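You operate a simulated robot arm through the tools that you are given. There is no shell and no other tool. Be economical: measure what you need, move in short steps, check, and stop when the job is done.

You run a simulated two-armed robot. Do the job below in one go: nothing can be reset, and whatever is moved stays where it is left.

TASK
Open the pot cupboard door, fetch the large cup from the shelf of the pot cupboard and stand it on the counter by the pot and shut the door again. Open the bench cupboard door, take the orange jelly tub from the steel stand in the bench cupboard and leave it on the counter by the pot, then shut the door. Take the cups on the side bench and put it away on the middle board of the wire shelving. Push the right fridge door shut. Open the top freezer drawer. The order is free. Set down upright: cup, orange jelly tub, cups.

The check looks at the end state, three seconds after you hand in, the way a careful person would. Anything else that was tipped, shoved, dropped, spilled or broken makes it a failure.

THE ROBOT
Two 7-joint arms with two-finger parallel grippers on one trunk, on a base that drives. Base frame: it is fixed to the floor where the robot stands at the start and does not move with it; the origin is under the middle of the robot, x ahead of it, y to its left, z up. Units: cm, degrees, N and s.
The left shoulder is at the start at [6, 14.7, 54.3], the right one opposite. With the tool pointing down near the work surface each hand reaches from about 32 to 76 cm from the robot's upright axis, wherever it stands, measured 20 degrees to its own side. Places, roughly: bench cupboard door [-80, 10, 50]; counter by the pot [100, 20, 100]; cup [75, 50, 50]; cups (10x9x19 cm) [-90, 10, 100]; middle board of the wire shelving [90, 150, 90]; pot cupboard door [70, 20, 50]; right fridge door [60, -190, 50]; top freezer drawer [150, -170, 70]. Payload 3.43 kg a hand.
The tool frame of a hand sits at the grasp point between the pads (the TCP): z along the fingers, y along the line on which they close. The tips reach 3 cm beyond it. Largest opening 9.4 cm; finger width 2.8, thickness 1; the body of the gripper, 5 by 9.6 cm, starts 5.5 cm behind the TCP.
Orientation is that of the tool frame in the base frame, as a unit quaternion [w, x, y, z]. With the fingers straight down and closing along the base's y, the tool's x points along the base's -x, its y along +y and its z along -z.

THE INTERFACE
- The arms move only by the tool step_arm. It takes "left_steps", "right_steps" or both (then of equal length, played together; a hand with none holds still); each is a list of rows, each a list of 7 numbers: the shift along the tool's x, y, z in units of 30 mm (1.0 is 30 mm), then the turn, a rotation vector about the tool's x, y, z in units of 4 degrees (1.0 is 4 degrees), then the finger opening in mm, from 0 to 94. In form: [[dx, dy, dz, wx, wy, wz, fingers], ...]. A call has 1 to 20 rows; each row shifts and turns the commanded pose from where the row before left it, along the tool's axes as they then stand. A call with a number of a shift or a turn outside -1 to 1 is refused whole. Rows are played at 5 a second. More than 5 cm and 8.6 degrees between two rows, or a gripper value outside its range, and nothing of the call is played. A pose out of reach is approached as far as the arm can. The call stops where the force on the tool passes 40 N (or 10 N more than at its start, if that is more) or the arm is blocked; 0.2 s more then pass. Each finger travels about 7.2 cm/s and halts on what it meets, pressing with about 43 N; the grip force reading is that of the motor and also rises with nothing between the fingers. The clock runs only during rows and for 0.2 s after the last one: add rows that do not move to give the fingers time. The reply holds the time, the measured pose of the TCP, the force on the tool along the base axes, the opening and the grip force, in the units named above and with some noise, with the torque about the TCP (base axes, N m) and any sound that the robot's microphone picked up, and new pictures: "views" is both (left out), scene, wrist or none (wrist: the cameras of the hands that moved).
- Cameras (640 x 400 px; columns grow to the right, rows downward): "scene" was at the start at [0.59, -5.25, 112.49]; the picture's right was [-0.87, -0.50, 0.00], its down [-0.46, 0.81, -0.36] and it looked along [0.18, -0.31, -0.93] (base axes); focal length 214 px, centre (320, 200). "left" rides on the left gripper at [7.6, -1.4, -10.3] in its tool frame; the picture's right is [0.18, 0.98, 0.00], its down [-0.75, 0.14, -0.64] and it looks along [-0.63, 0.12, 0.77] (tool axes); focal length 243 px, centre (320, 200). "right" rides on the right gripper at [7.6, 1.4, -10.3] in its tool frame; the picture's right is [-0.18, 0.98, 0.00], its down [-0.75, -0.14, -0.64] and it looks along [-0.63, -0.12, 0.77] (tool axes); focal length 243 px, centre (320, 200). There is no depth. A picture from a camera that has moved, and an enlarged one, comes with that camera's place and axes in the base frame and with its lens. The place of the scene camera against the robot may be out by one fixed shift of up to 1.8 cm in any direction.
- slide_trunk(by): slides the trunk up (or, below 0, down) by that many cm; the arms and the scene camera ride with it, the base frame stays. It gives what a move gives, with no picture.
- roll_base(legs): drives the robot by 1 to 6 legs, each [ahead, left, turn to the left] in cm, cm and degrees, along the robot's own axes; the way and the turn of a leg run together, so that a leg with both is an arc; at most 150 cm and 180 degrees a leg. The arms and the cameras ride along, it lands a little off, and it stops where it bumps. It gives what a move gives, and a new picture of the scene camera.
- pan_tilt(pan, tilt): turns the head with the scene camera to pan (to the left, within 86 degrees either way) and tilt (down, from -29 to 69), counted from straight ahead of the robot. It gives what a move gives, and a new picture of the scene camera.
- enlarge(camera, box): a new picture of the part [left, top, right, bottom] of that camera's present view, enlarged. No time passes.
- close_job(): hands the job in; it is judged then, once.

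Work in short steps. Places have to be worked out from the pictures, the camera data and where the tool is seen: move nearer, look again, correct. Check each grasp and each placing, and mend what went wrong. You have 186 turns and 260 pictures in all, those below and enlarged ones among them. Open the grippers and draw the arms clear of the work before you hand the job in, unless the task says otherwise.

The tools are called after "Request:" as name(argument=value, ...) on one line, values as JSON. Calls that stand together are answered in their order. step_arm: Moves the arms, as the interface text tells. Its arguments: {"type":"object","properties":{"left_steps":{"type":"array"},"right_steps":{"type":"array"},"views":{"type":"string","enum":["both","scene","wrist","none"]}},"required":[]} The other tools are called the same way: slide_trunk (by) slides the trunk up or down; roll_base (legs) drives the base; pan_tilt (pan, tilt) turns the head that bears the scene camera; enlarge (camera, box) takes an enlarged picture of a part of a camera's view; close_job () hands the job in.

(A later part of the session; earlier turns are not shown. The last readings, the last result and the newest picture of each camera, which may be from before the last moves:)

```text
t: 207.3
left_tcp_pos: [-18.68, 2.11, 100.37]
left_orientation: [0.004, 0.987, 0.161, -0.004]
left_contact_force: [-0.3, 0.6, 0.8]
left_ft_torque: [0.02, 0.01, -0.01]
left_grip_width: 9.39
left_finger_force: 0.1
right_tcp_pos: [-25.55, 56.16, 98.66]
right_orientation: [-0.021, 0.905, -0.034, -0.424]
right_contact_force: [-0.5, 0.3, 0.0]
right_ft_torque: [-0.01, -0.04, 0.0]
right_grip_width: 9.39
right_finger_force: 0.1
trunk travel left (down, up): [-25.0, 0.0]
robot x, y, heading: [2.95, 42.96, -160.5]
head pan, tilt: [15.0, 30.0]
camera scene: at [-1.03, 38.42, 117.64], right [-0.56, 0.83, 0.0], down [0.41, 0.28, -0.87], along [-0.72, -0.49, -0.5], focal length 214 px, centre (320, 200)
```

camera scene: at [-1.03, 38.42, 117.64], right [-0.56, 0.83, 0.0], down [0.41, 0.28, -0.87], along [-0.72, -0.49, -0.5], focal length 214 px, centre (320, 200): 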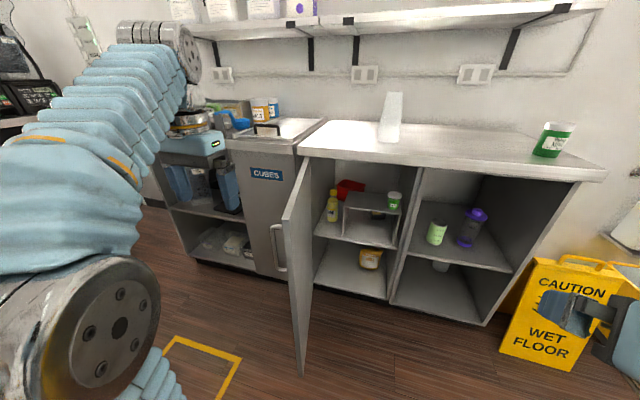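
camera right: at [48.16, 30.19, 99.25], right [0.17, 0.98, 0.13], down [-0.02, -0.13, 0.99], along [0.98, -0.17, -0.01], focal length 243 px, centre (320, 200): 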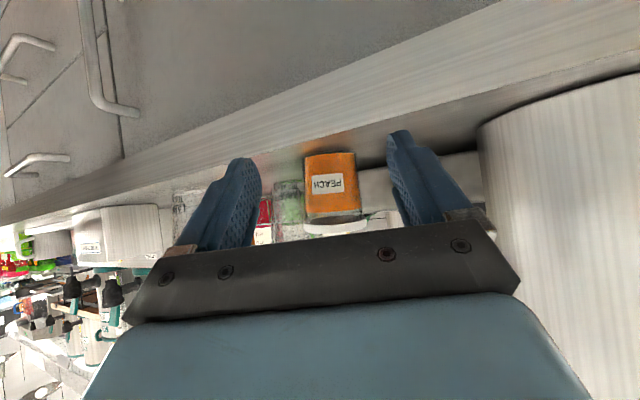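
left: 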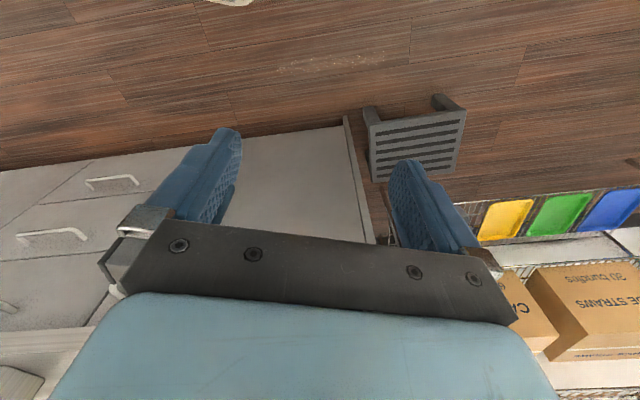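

The door tip is near F 23, L −19, its outside facing the left hand. I move the left hand forward, and down beside the outer face, fingers closed.

Request:
step_arm(left_steps=[[-0.9, 0.3, 0, 0, 0, 0, 60], [-0.9, 0.3, 0, 0, 0, 0, 30], [-0.9, 0.3, 0, 0, 0, 0, 0], [-0.6, 0, 0, 0, 0, 0, 0], [0, 0, 0.95, 0, 0, 0, 0], [0, 0, 0.95, 0, 0, 0, 0], [0, 0, 0.95, 0, 0, 0, 0], [0, 0, 0.95, 0, 0, 0, 0], [0, 0, 0.95, 0, 0, 0, 0], [0, 0, 0.95, 0, 0, 0, 0]], views="scene")

```text
t: 209.5
left_tcp_pos: [-23.03, -0.95, 82.12]
left_orientation: [0.004, 0.987, 0.159, -0.003]
left_contact_force: [-0.1, -0.9, -0.1]
left_ft_torque: [-0.02, 0.03, -0.03]
left_grip_width: 0.0
left_finger_force: 33.3
left hand out of reach, approached as far as the arm can: row 2, 3
right_tcp_pos: [-25.45, 56.18, 98.74]
right_orientation: [-0.021, 0.905, -0.035, -0.423]
right_contact_force: [0.6, 0.3, 0.1]
right_ft_torque: [0.0, -0.01, -0.01]
right_grip_width: 9.42
right_finger_force: 0.0
trunk travel left (down, up): [-25.0, 0.0]
robot x, y, heading: [3.19, 42.89, -160.9]
head pan, tilt: [15.0, 30.0]
camera scene: at [-1.01, 38.43, 117.64], right [-0.56, 0.83, 0.0], down [0.41, 0.28, -0.87], along [-0.72, -0.49, -0.5], focal length 214 px, centre (320, 200)
```

scene: 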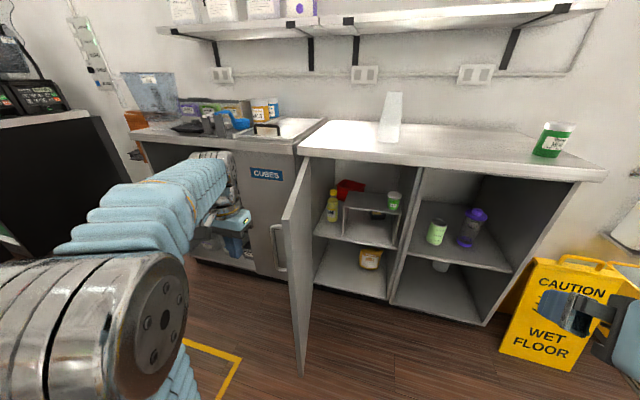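

Now forward 11 cm beside the door's outer face, then sweep right.

Request:
step_arm(left_steps=[[-0.9, 0, 0, 0, 0, 0, 0], [-0.9, 0, 0, 0, 0, 0, 0], [-0.9, 0, 0, 0, 0, 0, 0], [-0.9, 0, 0, 0, 0, 0, 0], [0, -0.6, 0, 0, 0, 0, 0], [0, -0.6, 0, 0, 0, 0, 0], [0, -0.6, 0, 0, 0, 0, 0], [0, -0.6, 0, 0, 0, 0, 0], [0, -0.6, 0, 0, 0, 0, 0], [0, -0.6, 0, 0, 0, 0, 0], [0, -0.6, 0, 0, 0, 0, 0], [0, -0.6, 0, 0, 0, 0, 0], [0, -0.6, 0, 0, 0, 0, 0], [0, -0.6, 0, 0, 0, 0, 0]], views="scene")

```text
t: 212.5
left_tcp_pos: [-38.81, 12.57, 82.04]
left_orientation: [0.003, 0.987, 0.16, -0.003]
left_contact_force: [-0.3, 0.6, 0.0]
left_ft_torque: [-0.01, 0.01, -0.01]
left_grip_width: 0.0
left_finger_force: 33.0
right_tcp_pos: [-25.35, 56.14, 98.7]
right_orientation: [-0.021, 0.905, -0.035, -0.423]
right_contact_force: [-0.4, 0.3, -1.1]
right_ft_torque: [-0.01, -0.04, -0.01]
right_grip_width: 9.38
right_finger_force: 0.1
trunk travel left (down, up): [-25.0, 0.0]
robot x, y, heading: [2.68, 43.25, -160.5]
head pan, tilt: [15.0, 30.0]
camera scene: at [-1.02, 38.43, 117.64], right [-0.56, 0.83, 0.0], down [0.41, 0.28, -0.87], along [-0.72, -0.49, -0.5], focal length 214 px, centre (320, 200)
```

scene: 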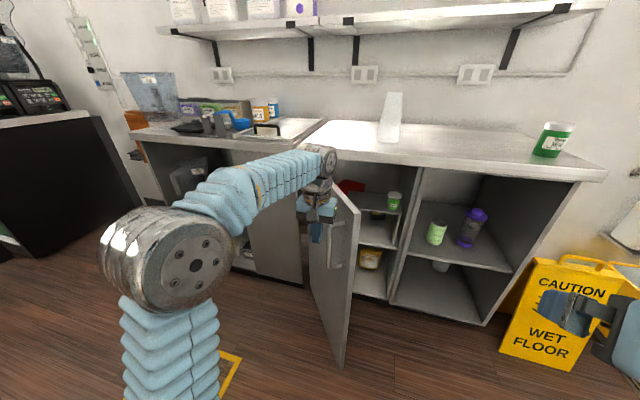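

The door is following. I continue right and forward along its arc.

Request:
step_arm(left_steps=[[-0.3, -0.7, 0, 0, 0, 0, 0], [-0.4, -0.7, 0, 0, 0, 0, 0], [-0.5, -0.65, 0, 0, 0, 0, 0], [-0.55, -0.6, 0, 0, 0, 0, 0], [-0.6, -0.55, 0, 0, 0, 0, 0], [-0.65, -0.5, 0, 0, 0, 0, 0], [-0.7, -0.4, 0, 0, 0, 0, 0], [-0.7, -0.3, 0, 0, 0, 0, 0], [-0.7, -0.2, 0, 0, 0, 0, 0], [-0.7, -0.1, 0, 0, 0, 0, 0]], views="scene")

```text
t: 214.7
left_tcp_pos: [-54.97, 20.48, 80.08]
left_orientation: [0.003, 0.987, 0.16, -0.003]
left_contact_force: [-0.2, 0.4, 0.6]
left_ft_torque: [0.04, -0.02, 0.01]
left_grip_width: 0.01
left_finger_force: 33.3
left hand out of reach, approached as far as the arm can: row 8, 9, 10
right_tcp_pos: [-25.55, 56.12, 98.76]
right_orientation: [-0.02, 0.905, -0.034, -0.423]
right_contact_force: [0.7, -0.1, -0.7]
right_ft_torque: [-0.02, 0.01, 0.01]
right_grip_width: 9.4
right_finger_force: 0.0
trunk travel left (down, up): [-25.0, 0.0]
robot x, y, heading: [2.98, 43.23, -160.5]
head pan, tilt: [15.0, 30.0]
camera scene: at [-1.03, 38.43, 117.64], right [-0.56, 0.83, 0.0], down [0.41, 0.28, -0.87], along [-0.72, -0.49, -0.5], focal length 214 px, centre (320, 200)
```

scene: 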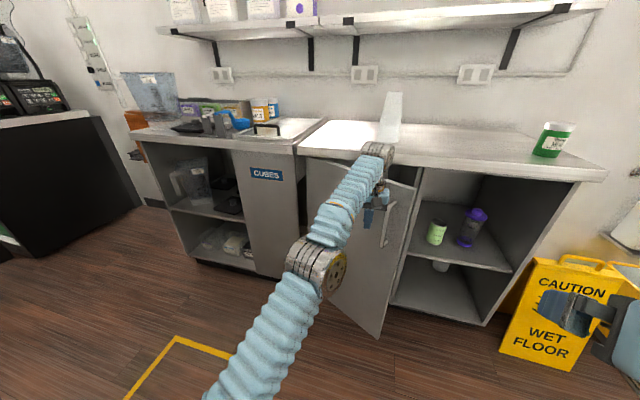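

About 35° left. I drive forward to push it on.

Request:
roll_base(legs=[[10, 0, 0]])

Request:
roll_base(legs=[[7, 0, 0]])

```text
t: 215.8
left_tcp_pos: [-64.45, 17.18, 80.02]
left_orientation: [0.004, 0.987, 0.16, -0.004]
left_contact_force: [-0.5, 0.0, -0.3]
left_ft_torque: [0.0, -0.02, -0.03]
left_grip_width: 0.02
left_finger_force: 33.0
right_tcp_pos: [-34.91, 52.78, 98.66]
right_orientation: [-0.021, 0.905, -0.036, -0.423]
right_contact_force: [0.3, 0.1, -0.8]
right_ft_torque: [0.01, -0.02, -0.01]
right_grip_width: 9.42
right_finger_force: 0.2
trunk travel left (down, up): [-25.0, 0.0]
robot x, y, heading: [-6.75, 39.92, -160.9]
head pan, tilt: [15.0, 30.0]
camera scene: at [-10.46, 35.12, 117.64], right [-0.56, 0.83, 0.0], down [0.41, 0.28, -0.87], along [-0.72, -0.49, -0.5], focal length 214 px, centre (320, 200)
```

scene: 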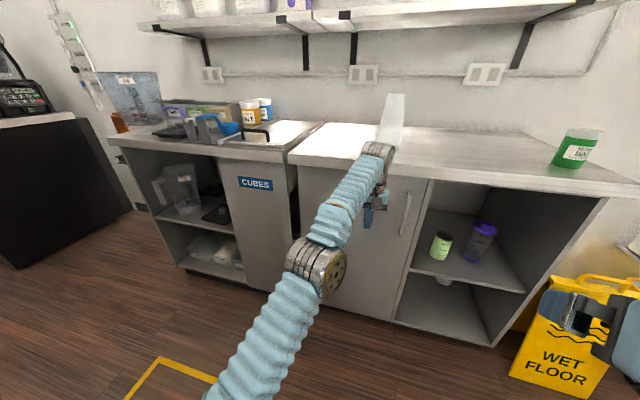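

```text
t: 216.9
left_tcp_pos: [-71.04, 14.73, 80.0]
left_orientation: [0.004, 0.987, 0.161, -0.004]
left_contact_force: [0.2, 0.0, -0.5]
left_ft_torque: [0.0, 0.0, 0.0]
left_grip_width: 0.0
left_finger_force: 32.9
right_tcp_pos: [-41.56, 50.5, 98.65]
right_orientation: [-0.02, 0.905, -0.034, -0.423]
right_contact_force: [0.4, 0.3, -0.3]
right_ft_torque: [0.03, -0.02, -0.01]
right_grip_width: 9.39
right_finger_force: 0.0
trunk travel left (down, up): [-25.0, 0.0]
robot x, y, heading: [-13.39, 37.68, -160.3]
head pan, tilt: [15.0, 30.0]
camera scene: at [-17.19, 32.75, 117.64], right [-0.56, 0.83, 0.0], down [0.41, 0.28, -0.87], along [-0.71, -0.49, -0.5], focal length 214 px, centre (320, 200)
```

scene: 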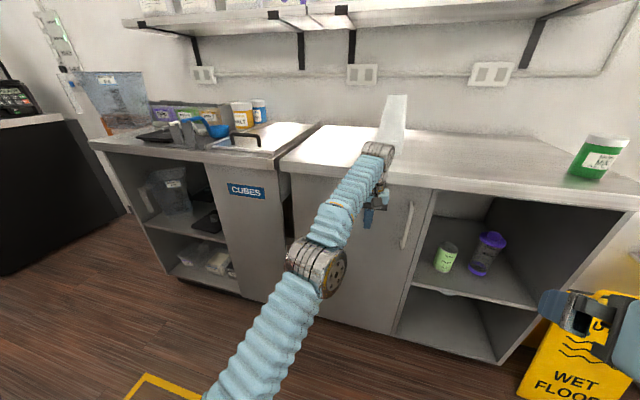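

Almost shut. I press it home slowly.

Request:
step_arm(left_steps=[[-0.25, 0, 0, 0, 0, 0, 0], [-0.25, 0, 0, 0, 0, 0, 0], [-0.25, 0, 0, 0, 0, 0, 0], [-0.25, 0, 0, 0, 0, 0, 0], [-0.25, 0, 0, 0, 0, 0, 0], [-0.25, 0, 0, 0, 0, 0, 0], [-0.25, 0, 0, 0, 0, 0, 0], [-0.25, 0, 0, 0, 0, 0, 0]], views="scene")

```text
t: 218.7
left_tcp_pos: [-71.56, 14.13, 78.67]
left_orientation: [0.003, 0.987, 0.161, -0.006]
left_contact_force: [-0.6, 0.9, 0.3]
left_ft_torque: [-0.01, -0.03, 0.01]
left_grip_width: 0.02
left_finger_force: 32.8
left hand out of reach, approached as far as the arm can: row 1, 2, 3, 4, 5, 6, 7, 8
right_tcp_pos: [-41.29, 50.46, 98.73]
right_orientation: [-0.021, 0.904, -0.035, -0.425]
right_contact_force: [0.3, -0.7, -1.1]
right_ft_torque: [0.0, -0.02, -0.02]
right_grip_width: 9.37
right_finger_force: 0.0
trunk travel left (down, up): [-25.0, 0.0]
robot x, y, heading: [-13.45, 37.22, -160.7]
head pan, tilt: [15.0, 30.0]
camera scene: at [-16.82, 32.8, 117.66], right [-0.56, 0.83, 0.0], down [0.41, 0.28, -0.87], along [-0.72, -0.49, -0.5], focal length 214 px, centre (320, 200)
```

scene: 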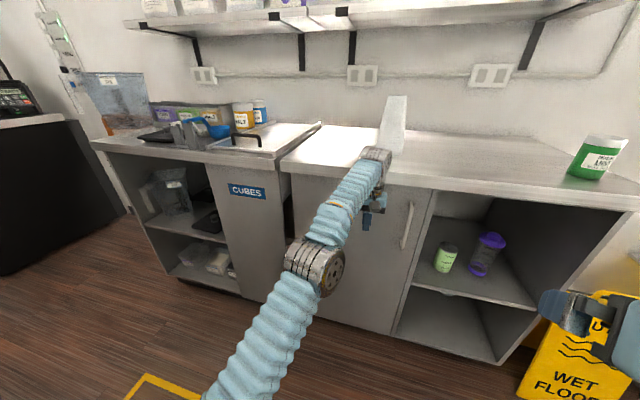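

The arm is at its reach; I nudge with the base.

Request:
roll_base(legs=[[3, 0, 0]])

Request:
enlarge(camera="scene", box=[270, 130, 470, 350])

```text
t: 219.4
left_tcp_pos: [-71.38, 14.18, 78.76]
left_orientation: [0.004, 0.987, 0.16, 0.0]
left_contact_force: [0.5, -0.3, -0.6]
left_ft_torque: [0.01, 0.03, 0.01]
left_grip_width: 0.03
left_finger_force: 33.6
right_tcp_pos: [-41.39, 50.26, 98.76]
right_orientation: [-0.02, 0.904, -0.034, -0.425]
right_contact_force: [-0.2, 1.3, 0.1]
right_ft_torque: [0.02, 0.0, 0.0]
right_grip_width: 9.41
right_finger_force: 0.0
trunk travel left (down, up): [-25.0, 0.0]
robot x, y, heading: [-13.43, 37.29, -160.2]
head pan, tilt: [15.0, 30.0]
stopped in leg 1: the robot was blocked; the commanded pose is now the measured one
camera scene: at [-16.88, 32.66, 117.65], right [-0.57, 0.82, 0.0], down [0.41, 0.28, -0.87], along [-0.72, -0.49, -0.5], focal length 214 px, centre (320, 200)
```

scene: 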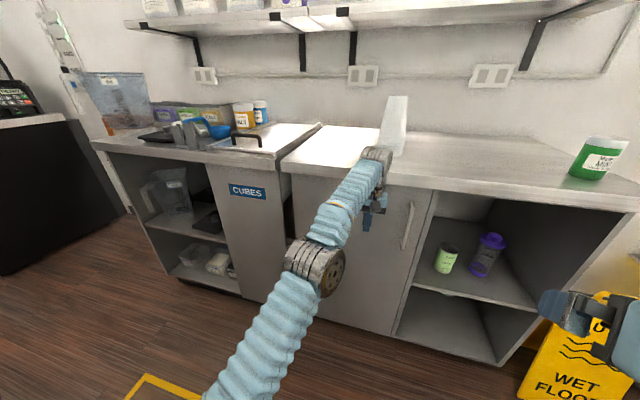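

```text
1.82 times, centred on (370, 240) of scene
camera zoom: at [-16.88, 32.66, 117.65], right [-0.57, 0.82, 0.0], down [0.41, 0.28, -0.87], along [-0.72, -0.49, -0.5], focal length 390 px, centre (229, 127)
```

zoom: 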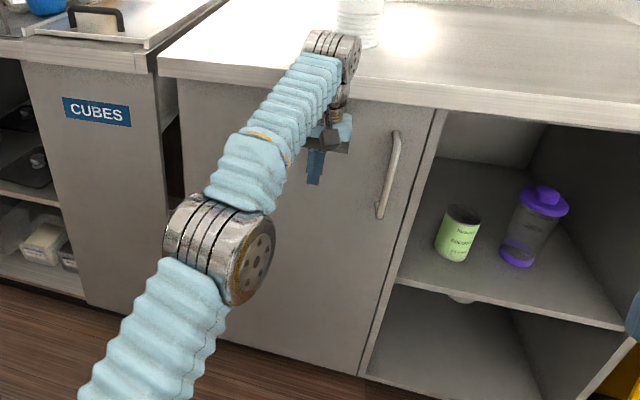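

The wrist meets the bench edge, so the door may still be slightly ajar. I back off, raise the left hand, and use the right fingertips (which lead the wrist) to press the door by its handle side.

Request:
roll_base(legs=[[-20, 0, 0]])

Request:
step_arm(left_steps=[[0.8, 0.6, -0.9, 0, 0, 0, 0], [0.8, 0.6, -0.9, 0, 0, 0, 0], [0.8, 0.6, -0.9, 0, 0, 0, 0], [0.8, 0.6, -0.9, 0, 0, 0, 0], [0.8, 0.6, -0.9, 0, 0, 0, 0], [0.8, 0.6, -0.9, 0, 0, 0, 0], [0.8, 0.6, -0.9, 0, 0, 0, 0], [0.8, 0.6, 0, 0, 0, 0, 0], [0.8, 0.6, 0, 0, 0, 0, 0]], right_steps=[[0.26, 0.25, 0.93, 0, 0, 0, 0], [0.26, 0.25, 0.93, 0, 0, 0, 0], [0.26, 0.25, 0.93, 0, 0, 0, 0], [0.26, 0.25, 0.93, 0, 0, 0, 0], [0.26, 0.25, 0.93, 0, 0, 0, 0], [0.26, 0.25, 0.93, 0, 0, 0, 0], [0.26, 0.25, 0.93, 0, 0, 0, 0], [0.26, 0.25, 0.93, 0, 0, 0, 0], [0.26, 0.25, 0.93, 0, 0, 0, 0]], views="scene")

```text
t: 221.0
left_tcp_pos: [-52.89, 20.72, 78.22]
left_orientation: [0.004, 0.987, 0.161, 0.002]
left_contact_force: [-0.7, 0.7, -0.7]
left_ft_torque: [0.02, -0.02, 0.0]
left_grip_width: 0.01
left_finger_force: 32.6
right_tcp_pos: [-23.03, 57.0, 98.7]
right_orientation: [-0.019, 0.905, -0.032, -0.423]
right_contact_force: [-0.1, 0.8, 0.4]
right_ft_torque: [0.01, -0.01, 0.0]
right_grip_width: 9.43
right_finger_force: 0.1
trunk travel left (down, up): [-25.0, 0.0]
robot x, y, heading: [5.42, 43.77, -160.4]
head pan, tilt: [15.0, 30.0]
camera scene: at [1.54, 39.35, 117.63], right [-0.57, 0.82, 0.0], down [0.41, 0.28, -0.87], along [-0.71, -0.49, -0.5], focal length 214 px, centre (320, 200)
```

scene: 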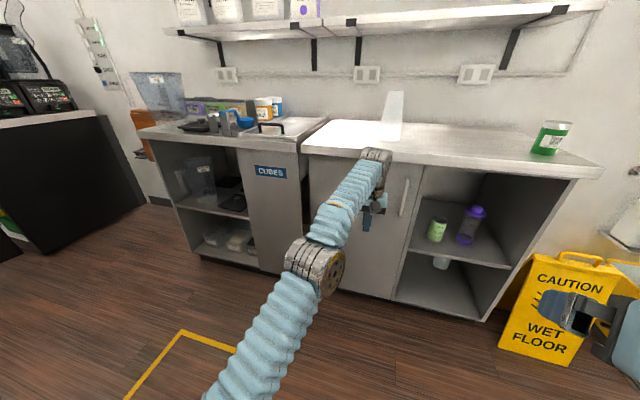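

```text
t: 223.0
left_tcp_pos: [-27.24, 12.26, 97.47]
left_orientation: [0.004, 0.987, 0.161, 0.002]
left_contact_force: [-0.6, 1.2, -0.1]
left_ft_torque: [-0.03, 0.01, 0.01]
left_grip_width: 0.0
left_finger_force: 32.7
left hand out of reach, approached as far as the arm can: row 7
right_tcp_pos: [-38.36, 51.37, 77.04]
right_orientation: [-0.018, 0.905, -0.032, -0.423]
right_contact_force: [0.1, -0.6, 0.7]
right_ft_torque: [-0.02, 0.03, -0.01]
right_grip_width: 0.0
right_finger_force: 33.0
trunk travel left (down, up): [-25.0, 0.0]
robot x, y, heading: [5.7, 43.89, -160.3]
head pan, tilt: [15.0, 30.0]
camera scene: at [1.56, 39.36, 117.64], right [-0.57, 0.82, 0.0], down [0.41, 0.28, -0.87], along [-0.71, -0.49, -0.5], focal length 214 px, centre (320, 200)
```

scene: 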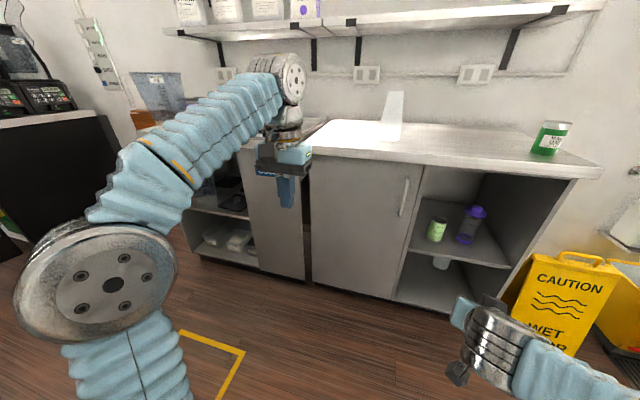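

The door is now in full view; I enlarge to check if it is flush.

Request:
enlarge(camera="scene", box=[290, 130, 450, 310])

```text
2.22 times, centred on (370, 220) of scene
camera zoom: at [1.56, 39.36, 117.64], right [-0.57, 0.82, 0.0], down [0.41, 0.28, -0.87], along [-0.71, -0.49, -0.5], focal length 477 px, centre (209, 156)
```

zoom: 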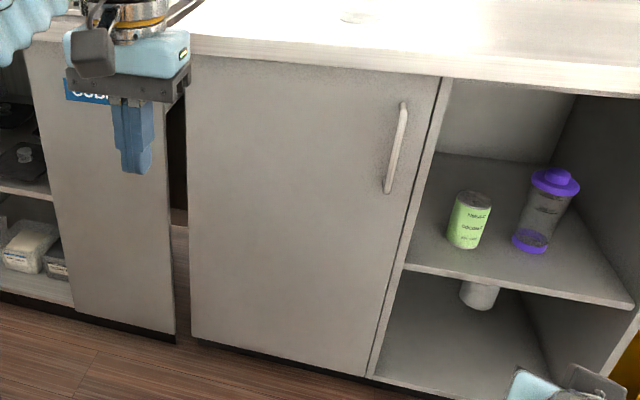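

The bench door is shut flush. Next the cup stack on the bench: by crossing two sight lines it stands near (−83, 13), base z≈96. I raise the right hand to about z 104 and move it left, fingers open.

Request:
step_arm(right_steps=[[-0.7, 0.6, -0.58, 0, 0, 0, 94], [-0.7, 0.6, -0.58, 0, 0, 0, 94], [-0.7, 0.6, -0.58, 0, 0, 0, 94], [-0.7, 0.6, -0.58, 0, 0, 0, 94], [-0.7, 0.6, -0.58, 0, 0, 0, 94], [-0.7, 0.6, -0.58, 0, 0, 0, 94], [-0.7, 0.6, -0.58, 0, 0, 0, 94], [-0.7, 0.6, -0.58, 0, 0, 0, 94], [-0.7, 0.6, -0.58, 0, 0, 0, 94], [-0.7, 0.6, -0.58, 0, 0, 0, 94]], views="both")

```text
t: 225.2
left_tcp_pos: [-27.3, 12.17, 97.42]
left_orientation: [0.003, 0.987, 0.161, 0.002]
left_contact_force: [0.6, 0.2, 0.0]
left_ft_torque: [-0.02, 0.0, 0.0]
left_grip_width: 0.0
left_finger_force: 33.3
right_tcp_pos: [-39.56, 33.39, 104.05]
right_orientation: [-0.02, 0.906, -0.032, -0.422]
right_contact_force: [-0.1, 0.6, 0.2]
right_ft_torque: [-0.02, 0.04, 0.03]
right_grip_width: 9.41
right_finger_force: 0.0
trunk travel left (down, up): [-25.0, 0.0]
robot x, y, heading: [5.02, 44.17, -160.6]
head pan, tilt: [15.0, 30.0]
camera scene: at [1.57, 39.36, 117.63], right [-0.57, 0.82, 0.0], down [0.41, 0.28, -0.87], along [-0.71, -0.49, -0.5], focal length 214 px, centre (320, 200)
camera right: at [-26.96, 30.88, 104.81], right [-0.19, -0.97, 0.13], down [0.02, 0.13, 0.99], along [-0.98, 0.19, -0.01], focal length 243 px, centre (320, 200)
```

scene: 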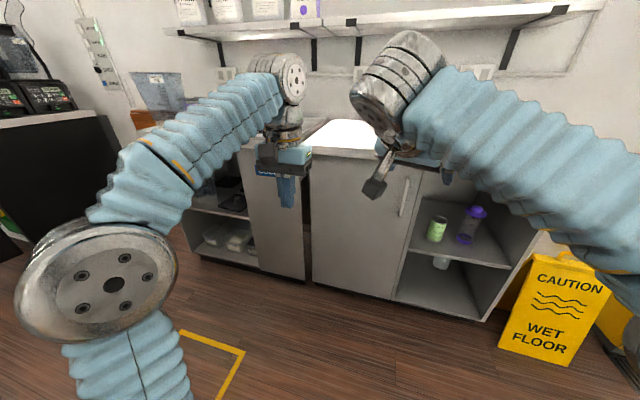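
right: 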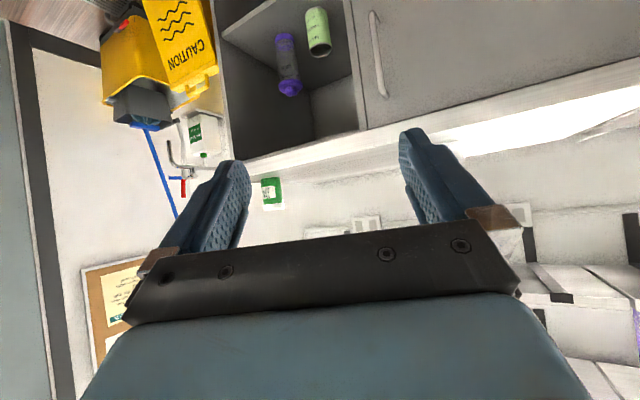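

I turn the robot left 23° so the tool faces the bench squarely, and shift right, then look with the wrist camera.

Request:
roll_base(legs=[[0, 0, 23.4], [4, -18, 0]])

Request:
enlarge(camera="right", box=[0, 0, 640, 400])

```text
t: 227.9
left_tcp_pos: [-27.68, 12.66, 97.4]
left_orientation: [0.003, 0.935, 0.355, 0.002]
left_contact_force: [0.4, -0.2, -0.1]
left_ft_torque: [0.0, 0.01, 0.01]
left_grip_width: 0.01
left_finger_force: 32.9
right_tcp_pos: [-47.09, 27.43, 104.21]
right_orientation: [0.066, 0.894, 0.149, -0.418]
right_contact_force: [0.1, 0.5, -0.6]
right_ft_torque: [0.0, -0.01, -0.02]
right_grip_width: 9.4
right_finger_force: 0.1
trunk travel left (down, up): [-25.0, 0.0]
robot x, y, heading: [-9.95, 54.66, -137.5]
head pan, tilt: [15.0, 30.0]
camera scene: at [-11.73, 48.6, 117.63], right [-0.84, 0.54, 0.0], down [0.27, 0.42, -0.87], along [-0.46, -0.73, -0.5], focal length 214 px, centre (320, 200)
```

scene: 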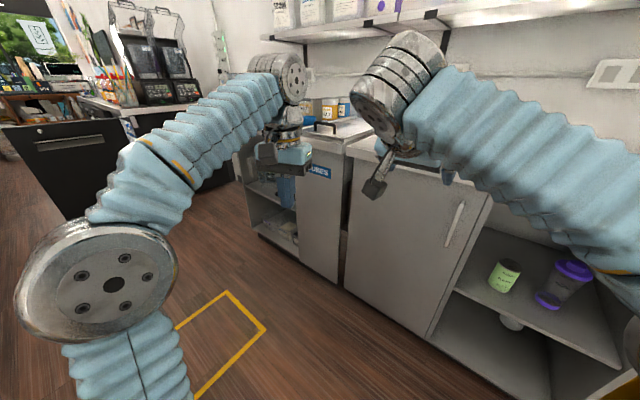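

```text
1.00 times, centred on (320, 200) of right (not enlarged: the box is as wide or as high as the picture)
camera zoom: at [-34.65, 30.0, 104.79], right [0.2, -0.97, 0.13], down [-0.03, 0.13, 0.99], along [-0.98, -0.21, -0.01], focal length 243 px, centre (320, 200)
```

zoom: 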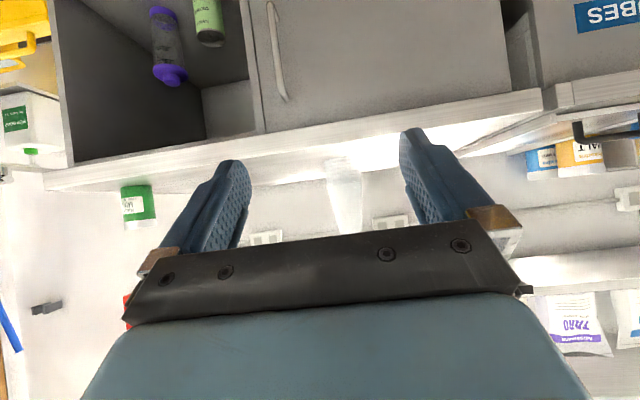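

The stack is straight ahead of the tool, roughly 45 cm. I drive 26 cm along the tool's direction and look again.

Request:
roll_base(legs=[[23.9, -9.6, 0]])

Request:
enlarge(camera="right", box=[0, 0, 640, 400])

```text
t: 229.8
left_tcp_pos: [-51.68, 3.46, 97.34]
left_orientation: [0.003, 0.935, 0.355, 0.003]
left_contact_force: [-0.1, -0.3, -0.4]
left_ft_torque: [0.01, 0.01, -0.04]
left_grip_width: 0.0
left_finger_force: 33.1
right_tcp_pos: [-71.38, 18.14, 104.15]
right_orientation: [0.066, 0.894, 0.149, -0.418]
right_contact_force: [-0.6, -0.4, -0.2]
right_ft_torque: [0.02, -0.01, -0.02]
right_grip_width: 9.42
right_finger_force: 0.1
trunk travel left (down, up): [-25.0, 0.0]
robot x, y, heading: [-34.39, 45.56, -137.6]
head pan, tilt: [15.0, 30.0]
camera scene: at [-35.92, 39.44, 117.63], right [-0.85, 0.53, 0.0], down [0.27, 0.42, -0.87], along [-0.46, -0.73, -0.5], focal length 214 px, centre (320, 200)
```

scene: 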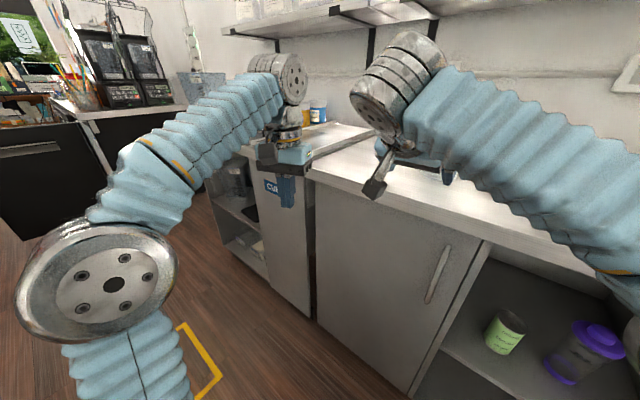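

```text
1.00 times, centred on (320, 200) of right (not enlarged: the box is as wide or as high as the picture)
camera zoom: at [-58.81, 20.82, 104.79], right [0.2, -0.97, 0.13], down [-0.03, 0.13, 0.99], along [-0.98, -0.21, -0.01], focal length 243 px, centre (320, 200)
```

zoom: 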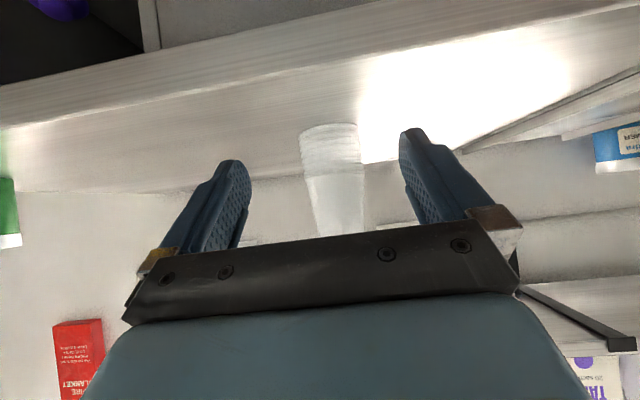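

Consistent: the stack's axis is at about (−90, 11.8). I drive 10 cm more along the tool direction, leaving about 9 cm for the arm.

Request:
roll_base(legs=[[9.2, -3.9, 0]])

Request:
step_arm(right_steps=[[-0.35, 0, 0.6, 0, 0, 0, 94], [-0.35, 0, 0.6, 0, 0, 0, 94]], views="wrist")

```text
t: 230.9
left_tcp_pos: [-61.0, 0.09, 97.48]
left_orientation: [0.004, 0.934, 0.356, 0.002]
left_contact_force: [0.3, -0.2, 0.1]
left_ft_torque: [0.0, -0.01, -0.01]
left_grip_width: 0.0
left_finger_force: 33.4
right_tcp_pos: [-80.8, 14.65, 104.19]
right_orientation: [0.066, 0.894, 0.15, -0.418]
right_contact_force: [-1.2, 1.1, -0.3]
right_ft_torque: [0.0, -0.04, 0.0]
right_grip_width: 9.39
right_finger_force: 0.1
trunk travel left (down, up): [-25.0, 0.0]
robot x, y, heading: [-43.63, 42.17, -137.4]
head pan, tilt: [15.0, 30.0]
camera scene: at [-45.34, 36.01, 117.63], right [-0.85, 0.53, 0.0], down [0.27, 0.42, -0.87], along [-0.46, -0.73, -0.5], focal length 214 px, centre (320, 200)
```

scene: 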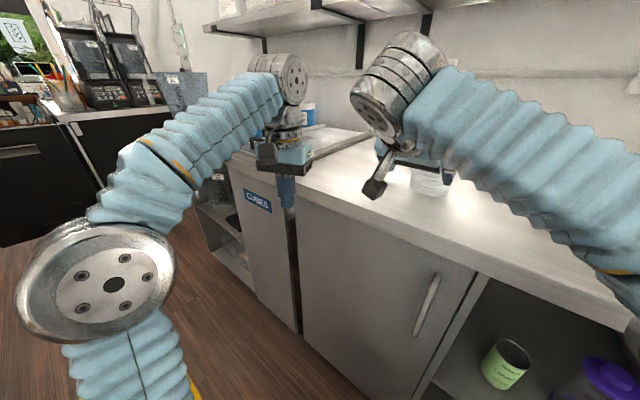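

```text
t: 231.5
left_tcp_pos: [-61.11, -0.1, 97.46]
left_orientation: [0.003, 0.935, 0.356, 0.002]
left_contact_force: [0.2, -1.1, 0.1]
left_ft_torque: [0.01, -0.04, 0.01]
left_grip_width: 0.01
left_finger_force: 32.6
right_tcp_pos: [-84.58, 13.22, 103.35]
right_orientation: [0.066, 0.893, 0.15, -0.419]
right_contact_force: [-0.4, -0.6, 0.0]
right_ft_torque: [0.01, 0.01, -0.01]
right_grip_width: 9.39
right_finger_force: 0.1
trunk travel left (down, up): [-25.0, 0.0]
robot x, y, heading: [-43.73, 42.16, -137.5]
head pan, tilt: [15.0, 30.0]
camera right: at [-72.14, 15.98, 104.11], right [0.21, -0.97, 0.13], down [-0.03, 0.13, 0.99], along [-0.98, -0.21, -0.01], focal length 243 px, centre (320, 200)
```

right: 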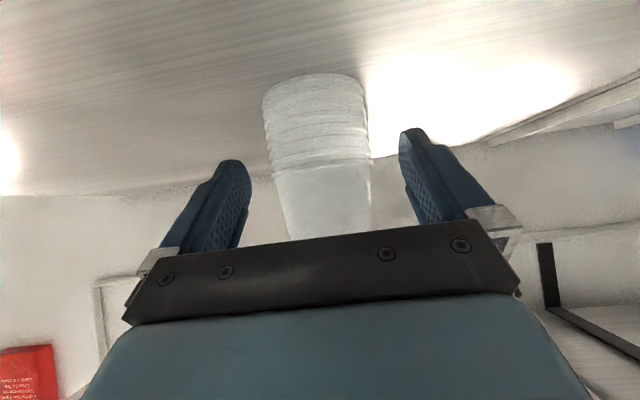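

The stack is centred and 6 cm ahead. I advance and close on it.

Request:
step_arm(right_steps=[[-0.65, -0.03, 0.73, 0, 0, 0, 94], [-0.65, -0.03, 0.73, 0, 0, 0, 94], [0, 0, 0, 0, 0, 0, 75], [0, 0, 0, 0, 0, 0, 60], [0, 0, 0, 0, 0, 0, 45], [0, 0, 0, 0, 0, 0, 45], [0, 0, 0, 0, 0, 0, 45]], views="wrist")

```text
t: 233.1
left_tcp_pos: [-61.16, -0.03, 97.42]
left_orientation: [0.004, 0.935, 0.356, 0.001]
left_contact_force: [-0.6, -0.2, -0.7]
left_ft_torque: [0.0, 0.0, 0.0]
left_grip_width: 0.01
left_finger_force: 33.4
right_tcp_pos: [-90.19, 11.68, 103.53]
right_orientation: [0.066, 0.893, 0.15, -0.418]
right_contact_force: [0.0, 0.3, 0.6]
right_ft_torque: [0.01, -0.05, -0.02]
right_grip_width: 8.45
right_finger_force: 42.9
trunk travel left (down, up): [-25.0, 0.0]
robot x, y, heading: [-43.61, 41.87, -137.0]
head pan, tilt: [15.0, 30.0]
camera right: at [-77.63, 14.31, 104.18], right [0.21, -0.97, 0.13], down [-0.03, 0.13, 0.99], along [-0.98, -0.21, -0.01], focal length 243 px, centre (320, 200)
```

right: 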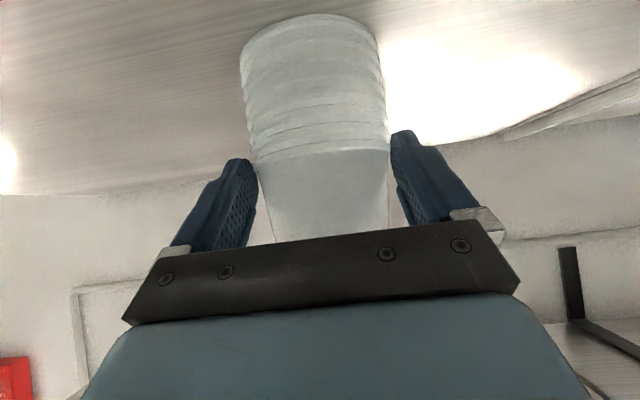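

Gripped at 8.45 cm. I lift by 3 cm.

Request:
step_arm(right_steps=[[-0.26, 0, -0.22, 0, 0, 0, 45], [-0.26, 0, -0.22, 0, 0, 0, 45], [-0.26, 0, -0.22, 0, 0, 0, 45], [0, 0, 0, 0, 0, 0, 45]], views="wrist")

```text
t: 234.1
left_tcp_pos: [-61.14, -0.07, 97.45]
left_orientation: [0.003, 0.935, 0.356, 0.002]
left_contact_force: [0.9, -0.2, -0.4]
left_ft_torque: [-0.02, 0.03, -0.03]
left_grip_width: 0.02
left_finger_force: 33.0
right_tcp_pos: [-90.25, 11.6, 106.48]
right_orientation: [0.065, 0.893, 0.15, -0.419]
right_contact_force: [0.0, 0.1, -0.4]
right_ft_torque: [0.0, -0.03, -0.02]
right_grip_width: 8.43
right_finger_force: 42.8
trunk travel left (down, up): [-25.0, 0.0]
robot x, y, heading: [-43.45, 42.01, -137.3]
head pan, tilt: [15.0, 30.0]
camera right: at [-77.69, 14.27, 107.25], right [0.21, -0.97, 0.13], down [-0.03, 0.13, 0.99], along [-0.98, -0.21, -0.01], focal length 243 px, centre (320, 200)
```

right: 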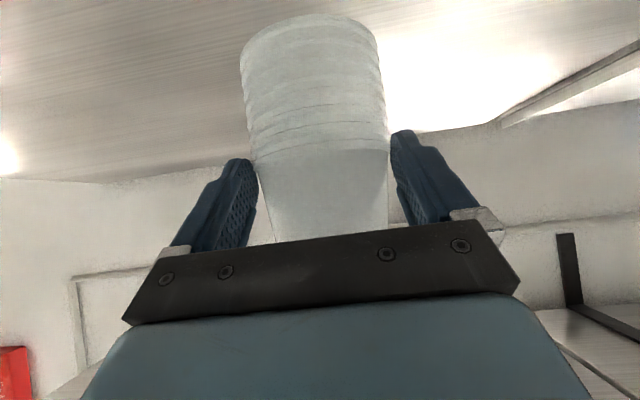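

The stack is held. I back out from the bench along the tool's line, then turn to face the shelving side and move left along the aisle.

Request:
roll_base(legs=[[-33, 14, 0], [0, 0, 157.3], [0, 62, 0]])

Request:
pan_tilt(pan=0, tilt=22)

```text
t: 246.1
left_tcp_pos: [-2.73, 145.25, 97.51]
left_orientation: [-0.002, -0.189, 0.982, 0.004]
left_contact_force: [-0.1, 0.6, 0.6]
left_ft_torque: [-0.04, 0.02, 0.0]
left_grip_width: 0.0
left_finger_force: 32.9
right_tcp_pos: [20.7, 124.46, 106.67]
right_orientation: [0.423, 0.006, 0.906, -0.007]
right_contact_force: [-0.4, 0.0, -0.7]
right_ft_torque: [0.01, 0.0, 0.0]
right_grip_width: 8.26
right_finger_force: 42.8
trunk travel left (down, up): [-25.0, 0.0]
robot x, y, heading: [-33.81, 111.68, 23.1]
head pan, tilt: [15.0, 30.0]
camera scene: at [-28.34, 115.75, 117.63], right [0.61, -0.79, 0.0], down [-0.39, -0.31, -0.87], along [0.68, 0.53, -0.5], focal length 214 px, centre (320, 200)
```

scene: 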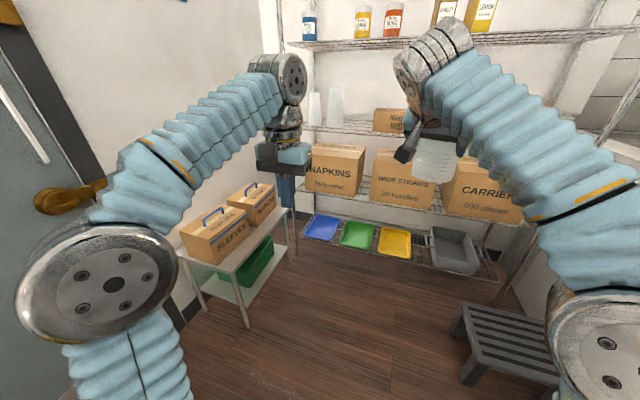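

```text
t: 246.9
left_tcp_pos: [-2.72, 145.33, 97.44]
left_orientation: [-0.002, -0.189, 0.982, 0.003]
left_contact_force: [0.4, -0.4, 0.3]
left_ft_torque: [-0.02, 0.03, -0.01]
left_grip_width: 0.0
left_finger_force: 33.4
right_tcp_pos: [20.76, 124.4, 106.54]
right_orientation: [0.423, 0.008, 0.906, -0.008]
right_contact_force: [0.1, 0.2, -0.3]
right_ft_torque: [-0.01, 0.03, 0.01]
right_grip_width: 8.25
right_finger_force: 43.0
trunk travel left (down, up): [-25.0, 0.0]
robot x, y, heading: [-33.28, 111.86, 23.0]
head pan, tilt: [0.0, 22.0]
camera scene: at [-26.94, 113.82, 118.91], right [0.39, -0.92, 0.0], down [-0.35, -0.15, -0.93], along [0.85, 0.36, -0.38], focal length 214 px, centre (320, 200)
```

scene: 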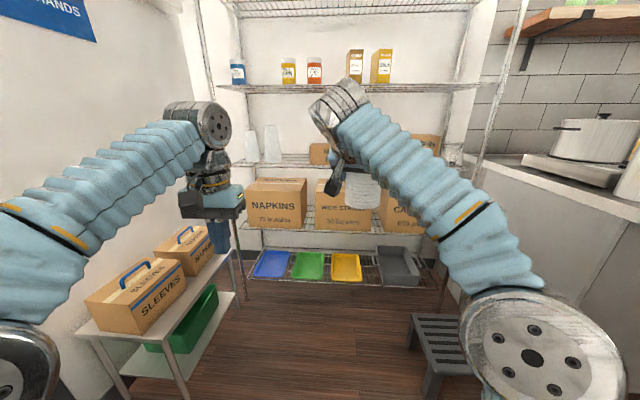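

I enlarge the middle board to find a free place.

Request:
enlarge(camera="scene", box=[210, 80, 450, 230])

```text
2.67 times, centred on (330, 155) of scene
camera zoom: at [-26.94, 113.82, 118.91], right [0.39, -0.92, 0.0], down [-0.35, -0.15, -0.93], along [0.85, 0.36, -0.38], focal length 572 px, centre (293, 320)
```

zoom: 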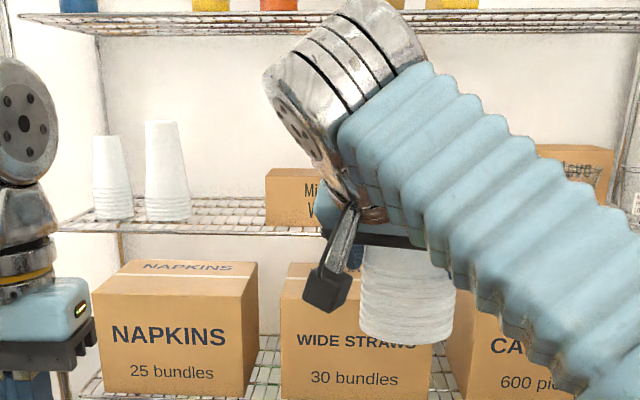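

There is a ~15 cm gap on the middle board between the cup stacks and the first small box (l≈136). I turn so the tool faces the shelf squarely and drive closer to look.

Request:
roll_base(legs=[[0, 0, 18], [52, -12.4, 0]])

Request:
enlarge(camera="right", box=[0, 0, 640, 400])

```text
t: 251.0
left_tcp_pos: [31.95, 178.32, 97.43]
left_orientation: [-0.003, -0.346, 0.938, 0.004]
left_contact_force: [-0.2, -1.0, 0.5]
left_ft_torque: [0.02, 0.02, -0.01]
left_grip_width: 0.01
left_finger_force: 33.0
right_tcp_pos: [60.83, 166.07, 106.62]
right_orientation: [0.418, -0.142, 0.895, 0.063]
right_contact_force: [0.2, 0.8, -0.8]
right_ft_torque: [-0.04, 0.04, 0.01]
right_grip_width: 8.25
right_finger_force: 42.8
trunk travel left (down, up): [-25.0, 0.0]
robot x, y, heading: [13.42, 136.76, 41.4]
head pan, tilt: [0.0, 22.0]
camera scene: at [19.07, 140.45, 118.92], right [0.66, -0.75, 0.0], down [-0.28, -0.25, -0.93], along [0.69, 0.62, -0.37], focal length 214 px, centre (320, 200)
```

scene: 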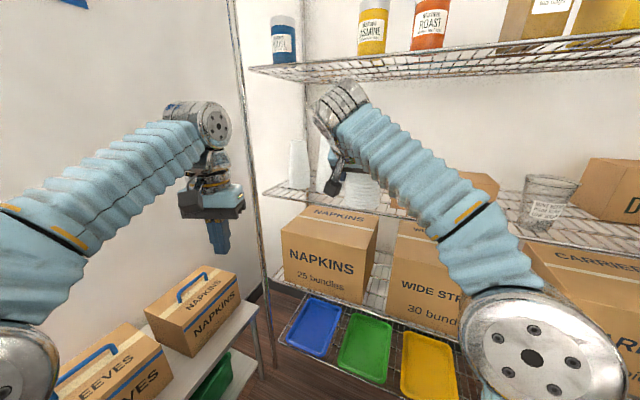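

```text
1.00 times, centred on (320, 200) of right (not enlarged: the box is as wide or as high as the picture)
camera zoom: at [48.29, 163.49, 107.24], right [-0.19, 0.97, 0.13], down [0.03, -0.13, 0.99], along [0.98, 0.19, -0.01], focal length 243 px, centre (320, 200)
```

zoom: 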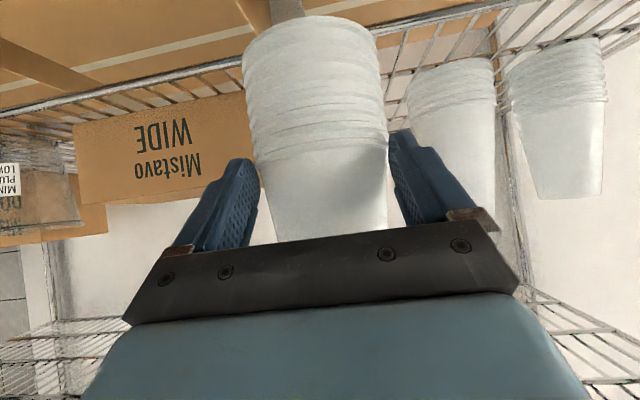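

The gap is about 21 cm wide (l 125–146) and the stack is centred at l 135. I drive straight in 18 cm.

Request:
roll_base(legs=[[17.2, -6.7, 0]])

Request:
enlarge(camera="right", box=[0, 0, 640, 400])

```text
t: 252.5
left_tcp_pos: [49.32, 184.81, 97.48]
left_orientation: [-0.002, -0.345, 0.939, 0.003]
left_contact_force: [-0.1, 0.1, 0.8]
left_ft_torque: [-0.03, 0.01, 0.01]
left_grip_width: 0.0
left_finger_force: 33.2
right_tcp_pos: [78.37, 172.56, 106.61]
right_orientation: [0.419, -0.141, 0.895, 0.061]
right_contact_force: [-0.5, 0.4, -0.9]
right_ft_torque: [-0.03, 0.04, 0.01]
right_grip_width: 8.21
right_finger_force: 42.9
trunk travel left (down, up): [-25.0, 0.0]
robot x, y, heading: [30.93, 143.09, 41.5]
head pan, tilt: [0.0, 22.0]
camera scene: at [36.39, 146.94, 118.92], right [0.66, -0.75, 0.0], down [-0.28, -0.25, -0.93], along [0.69, 0.62, -0.37], focal length 214 px, centre (320, 200)
```

scene: 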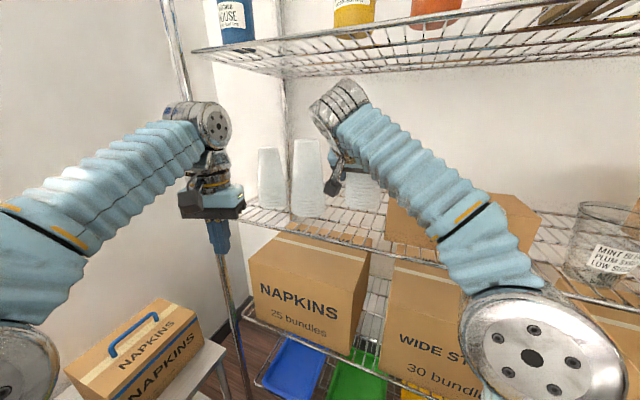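

```text
1.00 times, centred on (320, 200) of right (not enlarged: the box is as wide or as high as the picture)
camera zoom: at [65.63, 169.96, 107.24], right [-0.19, 0.97, 0.13], down [0.03, -0.13, 0.99], along [0.98, 0.19, -0.01], focal length 243 px, centre (320, 200)
```

zoom: 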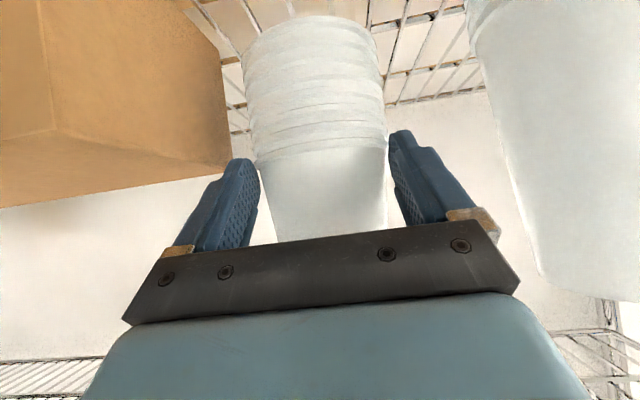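

The stack is above the free spot with clear space on both sides. I lower it gently.

Request:
step_arm(right_steps=[[0.26, 0, 0.22, 0, 0, 0, 45], [0.26, 0, 0.22, 0, 0, 0, 45], [0.26, 0, 0.22, 0, 0, 0, 45], [0.077, 0, 0.064, 0, 0, 0, 45], [0.077, 0, 0.064, 0, 0, 0, 45], [0.077, 0, 0.064, 0, 0, 0, 45], [0.077, 0, 0.064, 0, 0, 0, 45], [0.077, 0, 0.064, 0, 0, 0, 45], [0.077, 0, 0.064, 0, 0, 0, 45], [0.077, 0, 0.064, 0, 0, 0, 45], [0.077, 0, 0.064, 0, 0, 0, 45]], views="wrist")

```text
t: 254.4
left_tcp_pos: [49.33, 184.79, 97.42]
left_orientation: [-0.002, -0.346, 0.938, 0.003]
left_contact_force: [-0.4, -0.6, 1.1]
left_ft_torque: [-0.02, 0.0, 0.01]
left_grip_width: 0.01
left_finger_force: 33.1
right_tcp_pos: [78.15, 172.39, 102.67]
right_orientation: [0.423, -0.139, 0.893, 0.067]
right_contact_force: [-2.4, 0.9, 14.0]
right_ft_torque: [-0.29, -0.02, -0.01]
right_grip_width: 8.19
right_finger_force: 43.4
trunk travel left (down, up): [-25.0, 0.0]
robot x, y, heading: [31.12, 142.81, 41.7]
head pan, tilt: [0.0, 22.0]
stopped in row 9 (right hand): the force on the tool passed its limit at 42 N (the readings are from after the stop); the commanded pose is now the measured one
camera right: at [65.57, 169.76, 103.06], right [-0.19, 0.97, 0.15], down [0.02, -0.14, 0.99], along [0.98, 0.19, 0.01], focal length 243 px, centre (320, 200)
```

right: 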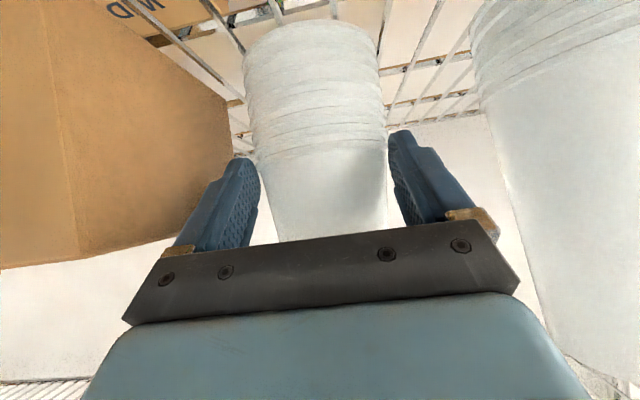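

It stands on the board (z≈94). I ease off, open and withdraw straight back.

Request:
step_arm(right_steps=[[-0.05, 0, -0.043, 0, 0, 0, 45], [0, 0, 0, 0, 0, 0, 84], [0, 0, 0, 0, 0, 0, 90], [0, 0, 0, 0, 0, 0, 94], [0, 0, 0, 0, 0, 0, 94], [0.3, 0, -0.36, 0, 0, 0, 94], [0.5, 0, -0.6, 0, 0, 0, 94], [0.55, 0, -0.66, 0, 0, 0, 94], [0.55, 0, -0.66, 0, 0, 0, 94], [0.55, 0, -0.66, 0, 0, 0, 94]], views="wrist")

```text
t: 256.6
left_tcp_pos: [49.35, 184.78, 97.37]
left_orientation: [-0.002, -0.347, 0.938, 0.004]
left_contact_force: [0.2, 0.4, 0.1]
left_ft_torque: [0.01, 0.02, 0.01]
left_grip_width: 0.0
left_finger_force: 32.7
right_tcp_pos: [67.07, 169.02, 102.6]
right_orientation: [0.422, -0.14, 0.893, 0.066]
right_contact_force: [0.0, -0.2, -0.4]
right_ft_torque: [0.01, -0.01, 0.02]
right_grip_width: 9.4
right_finger_force: 0.1
trunk travel left (down, up): [-25.0, 0.0]
robot x, y, heading: [31.32, 143.24, 41.6]
head pan, tilt: [0.0, 22.0]
camera right: at [54.55, 166.34, 103.06], right [-0.19, 0.97, 0.14], down [0.03, -0.14, 0.99], along [0.98, 0.19, 0.0], focal length 243 px, centre (320, 200)
```

right: 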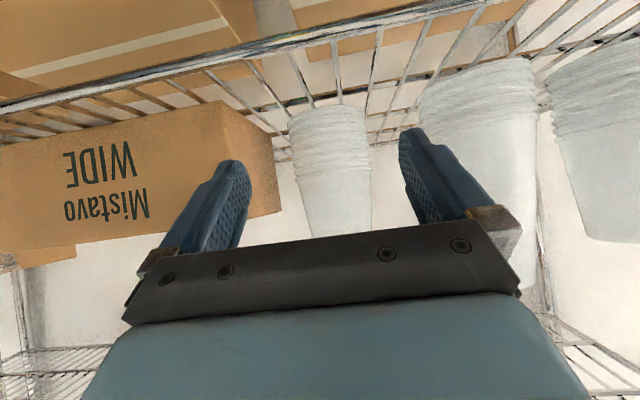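

The stack stands upright on the middle board. Now for the fridge: I back out, turn along the aisle and drive that way.

Request:
roll_base(legs=[[-62, 24, 0], [0, 0, -111.5]])

Request:
roll_base(legs=[[140, 0, 0]])

```text
t: 265.0
left_tcp_pos: [-0.02, 87.68, 97.46]
left_orientation: [0.002, 0.591, 0.807, 0.005]
left_contact_force: [-0.5, 0.5, 0.1]
left_ft_torque: [-0.02, 0.03, 0.02]
left_grip_width: 0.01
left_finger_force: 33.2
right_tcp_pos: [-21.71, 77.24, 102.5]
right_orientation: [0.288, 0.668, 0.61, -0.315]
right_contact_force: [-0.4, -0.4, 0.4]
right_ft_torque: [-0.03, 0.02, -0.01]
right_grip_width: 9.41
right_finger_force: 0.0
trunk travel left (down, up): [-25.0, 0.0]
robot x, y, heading: [-31.25, 120.65, -70.8]
head pan, tilt: [0.0, 22.0]
camera scene: at [-28.51, 114.34, 118.92], right [-0.95, -0.32, 0.0], down [-0.12, 0.35, -0.93], along [0.3, -0.88, -0.37], focal length 214 px, centre (320, 200)
```

scene: 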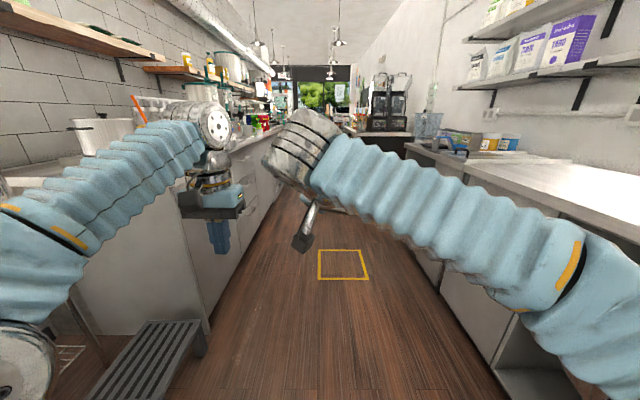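

```text
t: 271.9
left_tcp_pos: [43.35, -44.77, 97.41]
left_orientation: [0.002, 0.594, 0.804, 0.004]
left_contact_force: [0.1, 0.2, -0.3]
left_ft_torque: [0.0, 0.01, -0.03]
left_grip_width: 0.02
left_finger_force: 33.1
right_tcp_pos: [21.78, -54.73, 102.55]
right_orientation: [0.288, 0.67, 0.605, -0.318]
right_contact_force: [0.8, 0.2, -0.2]
right_ft_torque: [0.0, -0.01, 0.01]
right_grip_width: 9.41
right_finger_force: 0.0
trunk travel left (down, up): [-25.0, 0.0]
robot x, y, heading: [12.73, -11.15, -71.9]
head pan, tilt: [0.0, 22.0]
camera scene: at [15.3, -17.57, 118.92], right [-0.95, -0.31, 0.0], down [-0.12, 0.36, -0.93], along [0.29, -0.88, -0.37], focal length 214 px, centre (320, 200)
```

scene: 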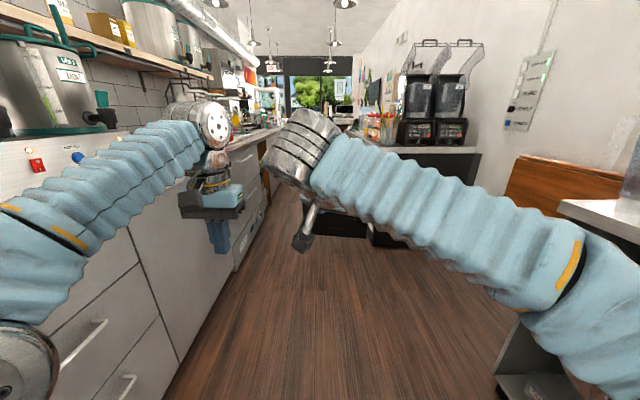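

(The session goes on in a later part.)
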